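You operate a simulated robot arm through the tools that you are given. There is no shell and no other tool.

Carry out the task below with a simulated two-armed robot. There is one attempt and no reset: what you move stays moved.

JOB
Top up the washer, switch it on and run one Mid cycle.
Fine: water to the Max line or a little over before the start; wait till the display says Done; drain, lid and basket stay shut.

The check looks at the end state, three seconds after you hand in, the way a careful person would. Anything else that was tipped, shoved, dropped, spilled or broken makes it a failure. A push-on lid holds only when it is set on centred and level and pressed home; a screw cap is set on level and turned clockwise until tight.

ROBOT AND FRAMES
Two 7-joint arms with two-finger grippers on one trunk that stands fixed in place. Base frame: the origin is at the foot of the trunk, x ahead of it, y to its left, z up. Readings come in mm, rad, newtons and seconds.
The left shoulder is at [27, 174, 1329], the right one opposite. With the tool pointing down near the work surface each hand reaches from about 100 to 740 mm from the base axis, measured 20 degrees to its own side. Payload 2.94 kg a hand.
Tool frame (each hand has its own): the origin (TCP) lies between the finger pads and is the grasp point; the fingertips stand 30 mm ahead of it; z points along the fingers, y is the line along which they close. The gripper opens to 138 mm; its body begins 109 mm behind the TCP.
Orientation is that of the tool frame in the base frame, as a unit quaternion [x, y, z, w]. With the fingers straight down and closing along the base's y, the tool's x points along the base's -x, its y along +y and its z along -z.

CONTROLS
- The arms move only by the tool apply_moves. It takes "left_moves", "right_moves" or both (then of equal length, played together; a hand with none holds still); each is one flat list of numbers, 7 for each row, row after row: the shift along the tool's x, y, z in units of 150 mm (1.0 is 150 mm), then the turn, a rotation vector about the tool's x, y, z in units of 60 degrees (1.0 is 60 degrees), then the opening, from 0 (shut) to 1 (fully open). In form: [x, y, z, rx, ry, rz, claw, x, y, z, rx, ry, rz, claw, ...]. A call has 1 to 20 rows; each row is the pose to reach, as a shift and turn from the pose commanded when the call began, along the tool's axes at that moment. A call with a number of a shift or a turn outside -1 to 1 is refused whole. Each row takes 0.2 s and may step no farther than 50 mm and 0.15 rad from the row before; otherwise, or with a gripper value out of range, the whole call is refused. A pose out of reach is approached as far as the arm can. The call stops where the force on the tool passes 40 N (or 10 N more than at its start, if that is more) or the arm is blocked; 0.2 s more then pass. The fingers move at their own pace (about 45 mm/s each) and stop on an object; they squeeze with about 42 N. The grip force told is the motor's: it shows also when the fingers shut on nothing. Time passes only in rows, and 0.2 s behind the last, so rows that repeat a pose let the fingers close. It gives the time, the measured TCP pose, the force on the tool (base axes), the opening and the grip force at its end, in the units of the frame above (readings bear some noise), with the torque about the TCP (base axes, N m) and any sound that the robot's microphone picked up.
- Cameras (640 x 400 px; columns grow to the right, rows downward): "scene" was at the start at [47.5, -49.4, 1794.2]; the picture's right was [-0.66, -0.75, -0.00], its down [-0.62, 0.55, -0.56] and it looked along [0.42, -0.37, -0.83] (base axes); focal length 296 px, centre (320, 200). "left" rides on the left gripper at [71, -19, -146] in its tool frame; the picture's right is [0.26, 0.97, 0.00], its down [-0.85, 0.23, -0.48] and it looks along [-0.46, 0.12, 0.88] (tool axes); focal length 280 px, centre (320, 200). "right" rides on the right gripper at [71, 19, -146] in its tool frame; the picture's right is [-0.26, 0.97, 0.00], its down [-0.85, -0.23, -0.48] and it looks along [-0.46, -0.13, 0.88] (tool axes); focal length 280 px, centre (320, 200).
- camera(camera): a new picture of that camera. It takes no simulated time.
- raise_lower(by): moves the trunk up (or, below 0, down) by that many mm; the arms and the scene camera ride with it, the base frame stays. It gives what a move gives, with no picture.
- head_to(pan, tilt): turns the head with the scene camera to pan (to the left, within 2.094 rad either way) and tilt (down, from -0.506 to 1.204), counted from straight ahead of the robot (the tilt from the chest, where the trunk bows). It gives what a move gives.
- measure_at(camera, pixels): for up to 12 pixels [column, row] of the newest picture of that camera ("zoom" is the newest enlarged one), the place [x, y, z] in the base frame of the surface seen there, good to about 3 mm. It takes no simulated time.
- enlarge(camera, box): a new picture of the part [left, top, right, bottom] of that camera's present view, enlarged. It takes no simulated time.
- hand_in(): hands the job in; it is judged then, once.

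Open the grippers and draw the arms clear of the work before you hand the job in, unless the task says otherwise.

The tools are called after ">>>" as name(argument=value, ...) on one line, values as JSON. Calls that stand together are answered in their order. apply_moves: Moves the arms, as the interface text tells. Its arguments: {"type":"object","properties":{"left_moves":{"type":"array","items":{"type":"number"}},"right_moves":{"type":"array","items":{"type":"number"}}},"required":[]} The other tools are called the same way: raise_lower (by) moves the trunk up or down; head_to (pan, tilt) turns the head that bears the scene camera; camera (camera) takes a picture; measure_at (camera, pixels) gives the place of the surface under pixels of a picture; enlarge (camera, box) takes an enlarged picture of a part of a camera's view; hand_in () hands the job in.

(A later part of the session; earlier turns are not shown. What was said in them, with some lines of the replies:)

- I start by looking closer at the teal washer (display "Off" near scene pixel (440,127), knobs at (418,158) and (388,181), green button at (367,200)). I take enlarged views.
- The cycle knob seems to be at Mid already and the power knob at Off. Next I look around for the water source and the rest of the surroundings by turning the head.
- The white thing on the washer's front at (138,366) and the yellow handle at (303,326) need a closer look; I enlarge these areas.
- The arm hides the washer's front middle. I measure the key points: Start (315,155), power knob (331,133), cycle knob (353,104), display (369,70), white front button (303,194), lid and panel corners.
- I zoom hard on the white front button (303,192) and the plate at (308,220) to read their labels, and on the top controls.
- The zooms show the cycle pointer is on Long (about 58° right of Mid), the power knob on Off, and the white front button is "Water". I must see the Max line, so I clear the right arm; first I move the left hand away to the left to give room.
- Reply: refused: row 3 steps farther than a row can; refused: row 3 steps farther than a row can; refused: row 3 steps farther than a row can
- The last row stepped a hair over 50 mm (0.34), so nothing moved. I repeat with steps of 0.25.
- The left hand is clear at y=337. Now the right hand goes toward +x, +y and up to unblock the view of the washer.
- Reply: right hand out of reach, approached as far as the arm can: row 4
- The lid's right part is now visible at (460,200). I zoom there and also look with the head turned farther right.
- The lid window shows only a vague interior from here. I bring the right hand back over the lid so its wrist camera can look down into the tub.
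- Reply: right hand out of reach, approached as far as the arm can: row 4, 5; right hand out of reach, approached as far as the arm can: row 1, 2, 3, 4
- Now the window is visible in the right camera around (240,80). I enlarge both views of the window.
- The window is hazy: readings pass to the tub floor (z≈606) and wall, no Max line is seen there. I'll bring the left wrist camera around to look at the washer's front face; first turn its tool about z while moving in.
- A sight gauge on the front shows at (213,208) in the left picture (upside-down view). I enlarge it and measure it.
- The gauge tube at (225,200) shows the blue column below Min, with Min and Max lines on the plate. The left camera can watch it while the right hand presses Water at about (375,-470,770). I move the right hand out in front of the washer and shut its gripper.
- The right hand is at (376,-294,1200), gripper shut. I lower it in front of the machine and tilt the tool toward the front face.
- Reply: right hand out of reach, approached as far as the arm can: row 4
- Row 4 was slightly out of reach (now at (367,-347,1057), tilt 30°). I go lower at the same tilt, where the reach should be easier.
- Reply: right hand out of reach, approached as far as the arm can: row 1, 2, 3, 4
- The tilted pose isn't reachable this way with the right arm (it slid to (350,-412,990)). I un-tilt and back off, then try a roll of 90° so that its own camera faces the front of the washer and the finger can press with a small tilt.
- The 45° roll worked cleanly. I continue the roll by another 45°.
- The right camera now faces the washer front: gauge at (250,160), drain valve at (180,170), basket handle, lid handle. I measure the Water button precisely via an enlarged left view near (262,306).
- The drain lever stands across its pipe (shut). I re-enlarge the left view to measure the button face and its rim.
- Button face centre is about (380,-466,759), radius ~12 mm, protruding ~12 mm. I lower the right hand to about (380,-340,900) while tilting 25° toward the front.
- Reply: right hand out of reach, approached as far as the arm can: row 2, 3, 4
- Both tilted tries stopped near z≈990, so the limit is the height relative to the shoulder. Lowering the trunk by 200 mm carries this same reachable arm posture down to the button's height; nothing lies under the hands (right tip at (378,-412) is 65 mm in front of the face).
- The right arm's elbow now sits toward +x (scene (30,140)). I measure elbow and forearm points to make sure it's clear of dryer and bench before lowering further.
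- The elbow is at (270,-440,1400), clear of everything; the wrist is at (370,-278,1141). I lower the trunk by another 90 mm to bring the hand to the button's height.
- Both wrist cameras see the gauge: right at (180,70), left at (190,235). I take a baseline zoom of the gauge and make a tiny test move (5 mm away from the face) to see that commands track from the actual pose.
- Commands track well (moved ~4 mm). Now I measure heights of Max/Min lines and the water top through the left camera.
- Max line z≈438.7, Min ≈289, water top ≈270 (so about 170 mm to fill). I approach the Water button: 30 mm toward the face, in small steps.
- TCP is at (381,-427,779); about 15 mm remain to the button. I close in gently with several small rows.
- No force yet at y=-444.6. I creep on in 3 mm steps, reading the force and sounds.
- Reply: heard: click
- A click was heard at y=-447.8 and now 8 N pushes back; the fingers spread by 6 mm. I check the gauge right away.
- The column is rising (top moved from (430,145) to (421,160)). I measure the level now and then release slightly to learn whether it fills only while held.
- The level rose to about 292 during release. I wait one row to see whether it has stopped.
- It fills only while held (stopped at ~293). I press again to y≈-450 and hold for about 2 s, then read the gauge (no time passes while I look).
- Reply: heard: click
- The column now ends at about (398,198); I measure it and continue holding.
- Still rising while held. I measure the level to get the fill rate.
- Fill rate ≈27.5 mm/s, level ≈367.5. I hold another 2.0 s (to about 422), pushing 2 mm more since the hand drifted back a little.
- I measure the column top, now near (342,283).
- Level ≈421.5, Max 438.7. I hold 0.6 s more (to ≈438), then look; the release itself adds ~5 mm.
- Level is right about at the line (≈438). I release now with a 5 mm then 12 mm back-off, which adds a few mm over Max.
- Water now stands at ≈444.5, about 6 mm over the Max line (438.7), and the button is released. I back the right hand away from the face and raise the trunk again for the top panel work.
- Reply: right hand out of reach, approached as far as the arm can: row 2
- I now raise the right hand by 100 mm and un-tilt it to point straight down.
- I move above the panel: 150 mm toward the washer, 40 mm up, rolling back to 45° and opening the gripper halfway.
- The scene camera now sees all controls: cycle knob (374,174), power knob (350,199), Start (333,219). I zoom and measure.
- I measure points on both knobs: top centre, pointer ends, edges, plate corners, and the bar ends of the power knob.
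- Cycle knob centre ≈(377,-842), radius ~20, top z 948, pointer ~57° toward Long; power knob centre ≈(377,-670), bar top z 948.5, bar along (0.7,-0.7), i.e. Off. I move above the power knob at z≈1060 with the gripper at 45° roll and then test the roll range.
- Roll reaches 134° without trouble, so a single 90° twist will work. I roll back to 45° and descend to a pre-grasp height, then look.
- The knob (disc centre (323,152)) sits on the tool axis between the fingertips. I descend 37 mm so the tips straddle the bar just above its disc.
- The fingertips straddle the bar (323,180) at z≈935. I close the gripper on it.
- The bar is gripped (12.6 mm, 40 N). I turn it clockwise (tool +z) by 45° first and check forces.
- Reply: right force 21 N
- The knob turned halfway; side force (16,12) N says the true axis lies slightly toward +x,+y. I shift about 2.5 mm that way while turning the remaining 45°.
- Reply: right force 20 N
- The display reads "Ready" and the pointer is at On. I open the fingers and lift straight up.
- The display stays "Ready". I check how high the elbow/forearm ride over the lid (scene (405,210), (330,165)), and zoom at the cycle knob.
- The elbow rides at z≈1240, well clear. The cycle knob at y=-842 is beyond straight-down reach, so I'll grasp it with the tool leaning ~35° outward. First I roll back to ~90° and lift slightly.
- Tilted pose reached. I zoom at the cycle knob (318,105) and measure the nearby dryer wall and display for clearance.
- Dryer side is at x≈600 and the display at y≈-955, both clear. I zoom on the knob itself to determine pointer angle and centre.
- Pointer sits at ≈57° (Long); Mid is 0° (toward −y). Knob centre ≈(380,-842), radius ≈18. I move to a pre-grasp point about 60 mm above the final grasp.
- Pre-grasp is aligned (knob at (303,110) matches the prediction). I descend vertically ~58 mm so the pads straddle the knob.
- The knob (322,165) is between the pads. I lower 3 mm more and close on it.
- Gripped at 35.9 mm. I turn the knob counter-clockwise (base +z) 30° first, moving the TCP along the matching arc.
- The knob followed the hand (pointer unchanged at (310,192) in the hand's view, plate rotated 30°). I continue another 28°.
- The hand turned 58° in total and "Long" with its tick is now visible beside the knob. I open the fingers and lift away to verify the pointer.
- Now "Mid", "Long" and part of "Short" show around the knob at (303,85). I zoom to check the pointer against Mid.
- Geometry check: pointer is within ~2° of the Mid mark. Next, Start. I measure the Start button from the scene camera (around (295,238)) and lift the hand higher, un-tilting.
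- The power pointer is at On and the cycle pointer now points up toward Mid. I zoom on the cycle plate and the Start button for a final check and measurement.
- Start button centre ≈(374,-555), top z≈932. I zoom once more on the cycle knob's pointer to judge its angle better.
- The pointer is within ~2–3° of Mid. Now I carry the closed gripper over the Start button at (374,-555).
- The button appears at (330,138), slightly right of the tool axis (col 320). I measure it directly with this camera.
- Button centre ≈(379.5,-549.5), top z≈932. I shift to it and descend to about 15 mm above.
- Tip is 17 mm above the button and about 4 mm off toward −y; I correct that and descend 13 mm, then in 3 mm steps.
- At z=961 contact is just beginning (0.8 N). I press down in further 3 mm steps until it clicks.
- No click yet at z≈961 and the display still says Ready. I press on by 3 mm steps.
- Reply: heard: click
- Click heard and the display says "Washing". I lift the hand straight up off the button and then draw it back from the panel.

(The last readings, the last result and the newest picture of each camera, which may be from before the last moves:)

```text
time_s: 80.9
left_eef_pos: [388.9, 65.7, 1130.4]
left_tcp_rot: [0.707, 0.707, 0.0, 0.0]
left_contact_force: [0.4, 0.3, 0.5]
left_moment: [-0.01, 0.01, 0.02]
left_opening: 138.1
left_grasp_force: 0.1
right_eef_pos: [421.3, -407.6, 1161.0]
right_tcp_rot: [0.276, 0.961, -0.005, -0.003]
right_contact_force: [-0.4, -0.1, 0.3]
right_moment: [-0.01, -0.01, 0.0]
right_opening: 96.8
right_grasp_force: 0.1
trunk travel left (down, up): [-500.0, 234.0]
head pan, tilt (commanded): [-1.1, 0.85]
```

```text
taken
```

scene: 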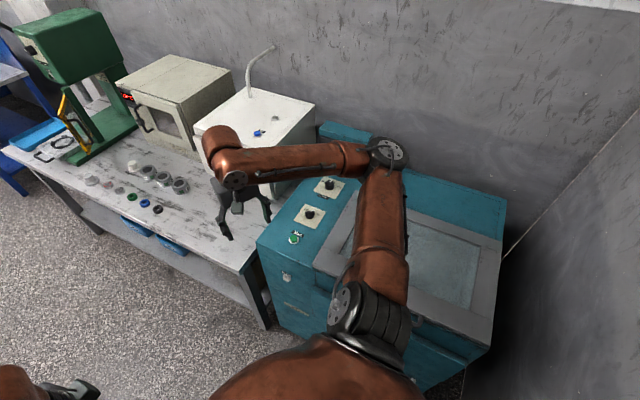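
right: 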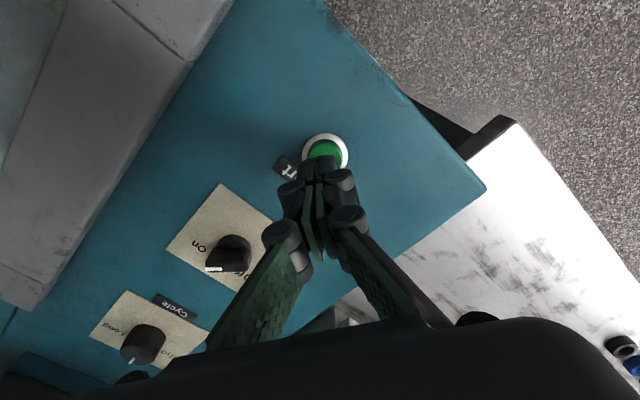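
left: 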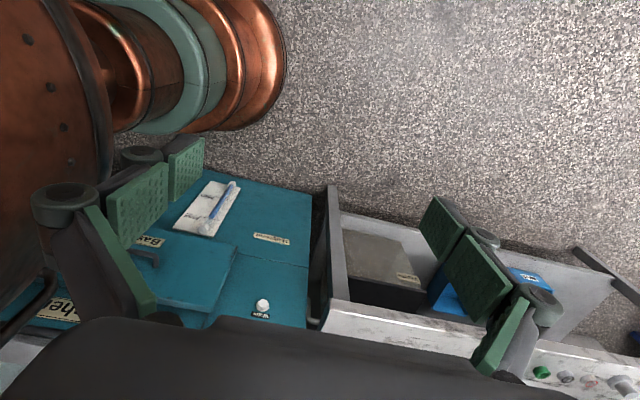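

The forearm hides the display, so I return the right hand to its starting place high over the panel (its wrist camera saw the display from there), with roll 0 and the gripper open.

>>> apply_moves(right_moves=[-0.024, -0.127, -0.15, 0, 0, -0.107, 1, -0.048, -0.253, -0.3, 0, 0, -0.214, 1, -0.072, -0.38, -0.45, 0, 0, -0.321, 1, -0.096, -0.506, -0.6, 0, 0, -0.428, 1, -0.12, -0.633, -0.753, 0, 0, -0.537, 1])

>>> apply_moves(right_moves=[0, -0.19, 0, 0, 0, 0, 1, 0, -0.38, 0, 0, 0, 0, 1, 0, -0.56, 0, 0, 0, 0, 1])

>>> camera(camera="right")

>>> camera(camera="scene")

```text
time_s: 82.1
left_eef_pos: [387.9, 68.1, 1131.0]
left_tcp_rot: [0.706, 0.708, -0.001, 0.002]
left_contact_force: [-0.9, 0.7, -0.1]
left_moment: [-0.02, -0.03, 0.0]
left_opening: 138.4
left_grasp_force: 0.1
right_eef_pos: [387.5, -493.4, 1277.2]
right_tcp_rot: [-0.002, 1.0, -0.006, -0.004]
right_contact_force: [-0.6, -0.2, 0.0]
right_moment: [-0.01, -0.01, -0.03]
right_opening: 138.2
right_grasp_force: 0.0
trunk travel left (down, up): [-500.0, 234.0]
head pan, tilt (commanded): [-1.1, 0.85]
```

```text
time_s: 82.9
left_eef_pos: [389.2, 64.8, 1131.3]
left_tcp_rot: [0.707, 0.708, 0.001, -0.001]
left_contact_force: [0.1, 0.2, 0.1]
left_moment: [0.03, -0.04, 0.04]
left_opening: 137.9
left_grasp_force: 0.1
right_eef_pos: [391.6, -581.3, 1275.6]
right_tcp_rot: [-0.002, 1.0, -0.004, -0.005]
right_contact_force: [-0.4, 0.2, -0.3]
right_moment: [0.01, 0.0, -0.01]
right_opening: 137.9
right_grasp_force: 0.1
trunk travel left (down, up): [-500.0, 234.0]
head pan, tilt (commanded): [-1.1, 0.85]
```

```text
taken
```

right: 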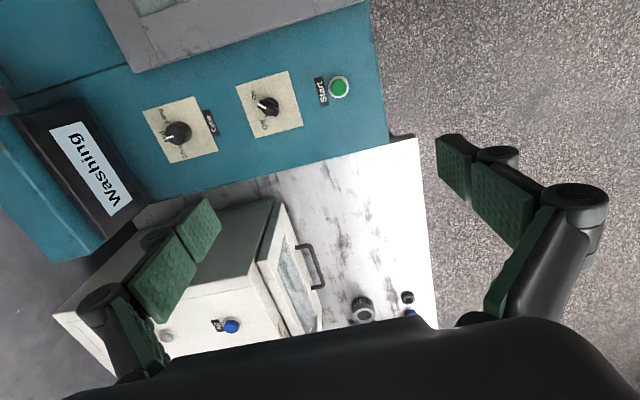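

```text
taken
```

scene: 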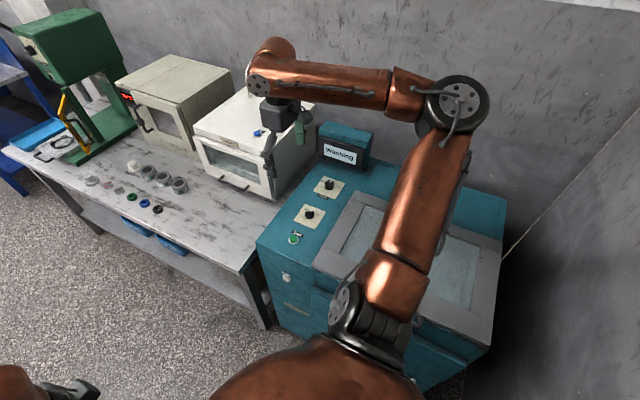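

Both cameras show "Washing". I wait, checking the display.

>>> apply_moves(right_moves=[0, 0, 0, 0, 0, 0, 1, 0, 0, 0, 0, 0, 0, 1, 0, 0, 0, 0, 0, 0, 1, 0, 0, 0, 0, 0, 0, 1, 0, 0, 0, 0, 0, 0, 1, 0, 0, 0, 0, 0, 0, 1, 0, 0, 0, 0, 0, 0, 1, 0, 0, 0, 0, 0, 0, 1, 0, 0, 0, 0, 0, 0, 1, 0, 0, 0, 0, 0, 0, 1, 0, 0, 0, 0, 0, 0, 1, 0, 0, 0, 0, 0, 0, 1, 0, 0, 0, 0, 0, 0, 1, 0, 0, 0, 0, 0, 0, 1, 0, 0, 0, 0, 0, 0, 1, 0, 0, 0, 0, 0, 0, 1, 0, 0, 0, 0, 0, 0, 1, 0, 0, 0, 0, 0, 0, 1, 0, 0, 0, 0, 0, 0, 1, 0, 0, 0, 0, 0, 0, 1])

>>> enlarge(camera="scene", box=[256, 120, 384, 200])

>>> enlarge(camera="right", box=[120, 60, 376, 220])

```text
time_s: 87.1
left_eef_pos: [388.3, 65.2, 1130.8]
left_tcp_rot: [0.706, 0.708, 0.0, 0.0]
left_contact_force: [0.8, 0.5, -0.3]
left_moment: [0.01, 0.0, -0.01]
left_opening: 137.9
left_grasp_force: 0.1
right_eef_pos: [390.7, -579.7, 1275.3]
right_tcp_rot: [-0.002, 1.0, -0.004, -0.004]
right_contact_force: [0.0, 0.4, -0.1]
right_moment: [-0.03, 0.01, 0.0]
right_opening: 138.1
right_grasp_force: 0.0
trunk travel left (down, up): [-500.0, 234.0]
head pan, tilt (commanded): [-1.1, 0.85]
```

```text
5.00 times, centred on (320, 160) of scene
```

zoom: 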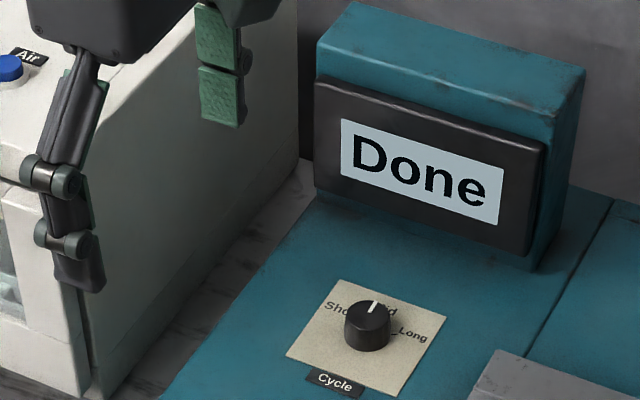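

```text
2.50 times, centred on (248, 140) of right
```

zoom: 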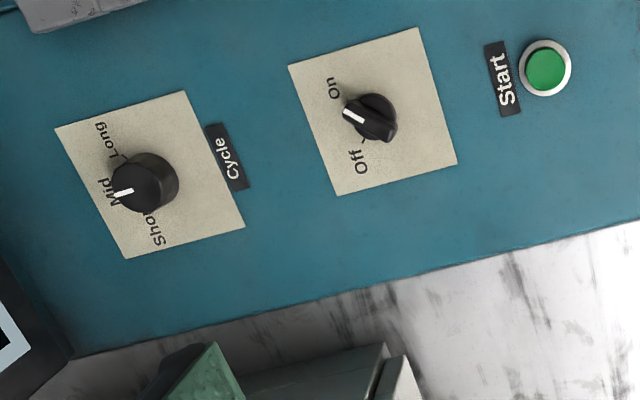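

The display says "Done", the cycle pointer is at Mid and power is On. I make a final check of the gauge, basket, drain and lid through the left and scene cameras.

>>> enlarge(camera="left", box=[140, 160, 300, 260])

>>> head_to(pan=-1.9, tilt=0.95)

>>> enlarge(camera="scene", box=[90, 100, 410, 300])

```text
4.00 times, centred on (220, 210) of left
```

zoom: 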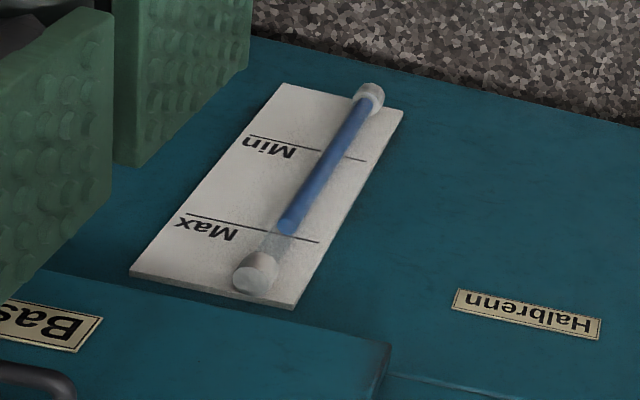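

```text
time_s: 88.2
left_eef_pos: [388.9, 66.5, 1130.5]
left_tcp_rot: [0.706, 0.708, 0.001, -0.001]
left_contact_force: [0.4, 0.5, -0.9]
left_moment: [0.0, -0.06, -0.03]
left_opening: 137.9
left_grasp_force: 0.0
right_eef_pos: [391.9, -579.2, 1276.3]
right_tcp_rot: [-0.001, 1.0, -0.004, -0.004]
right_contact_force: [-0.2, -0.2, -0.4]
right_moment: [0.0, 0.0, -0.02]
right_opening: 137.9
right_grasp_force: 0.0
trunk travel left (down, up): [-500.0, 234.0]
head pan, tilt (commanded): [-1.901, 0.949]
```

```text
2.00 times, centred on (250, 200) of scene
```

zoom: 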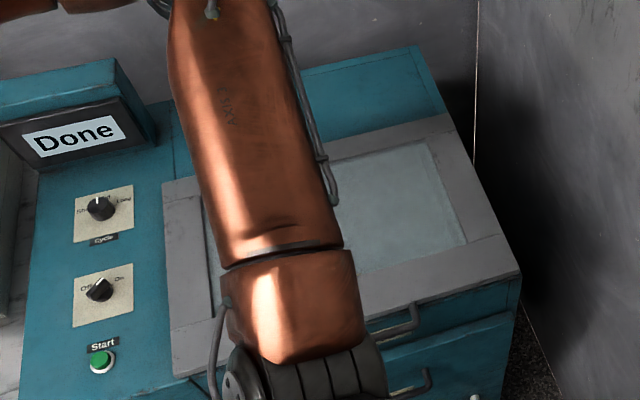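

The gauge column ends by the Max line; I measure it to confirm it's still at/over Max before handing in.

>>> enlarge(camera="left", box=[160, 175, 256, 235])

>>> measure_at(camera="zoom", pixels=[[345, 285], [347, 278], [349, 270], [355, 250], [220, 258], [395, 300]])

```text
6.67 times, centred on (208, 205) of left
```

zoom: 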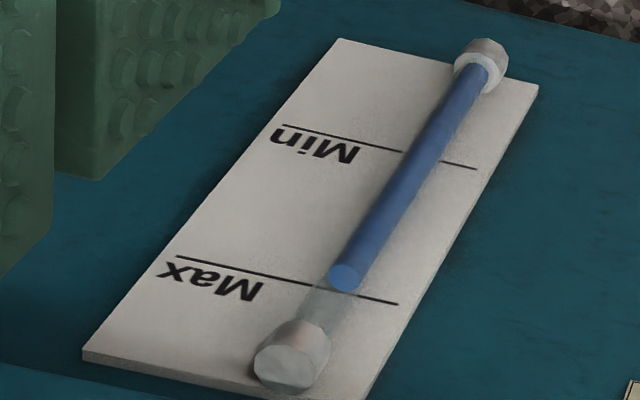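

```text
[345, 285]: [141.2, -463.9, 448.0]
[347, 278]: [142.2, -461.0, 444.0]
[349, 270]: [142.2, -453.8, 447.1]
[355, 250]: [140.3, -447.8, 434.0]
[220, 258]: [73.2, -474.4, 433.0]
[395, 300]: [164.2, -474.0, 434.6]
```

Water stands at ≈445 mm, a little over the Max line (≈435–439); the display says Done. Drain, lid and basket look shut, and both grippers are open and clear, so I hand in.

>>> hand_in()

```text
The job is handed in.
```

The washer is topped up and switched on, and it has run one Mid cycle. The display read "Done" before I handed the job in.

- **Water:** the gauge reads about 445 mm, and the Max line is at about 439 mm, so it is roughly 6 mm over. I filled it before pressing Start by holding the Water button, and it stopped when I let go.
- **Cycle:** the knob started on Long, so I turned it to Mid. It sits within about 3° of the mark.
- **Power:** the knob is at On.
- **Drain, lid and basket:** I did not touch them. The lid and basket looked shut in the final pictures. I last saw the drain valve clearly before filling, and it was shut then.
- **Arms:** both grippers are open. The right hand is back near its start position high over the panel, and the left hand is well in front of the washer.

I saw nothing tipped, spilled or moved.
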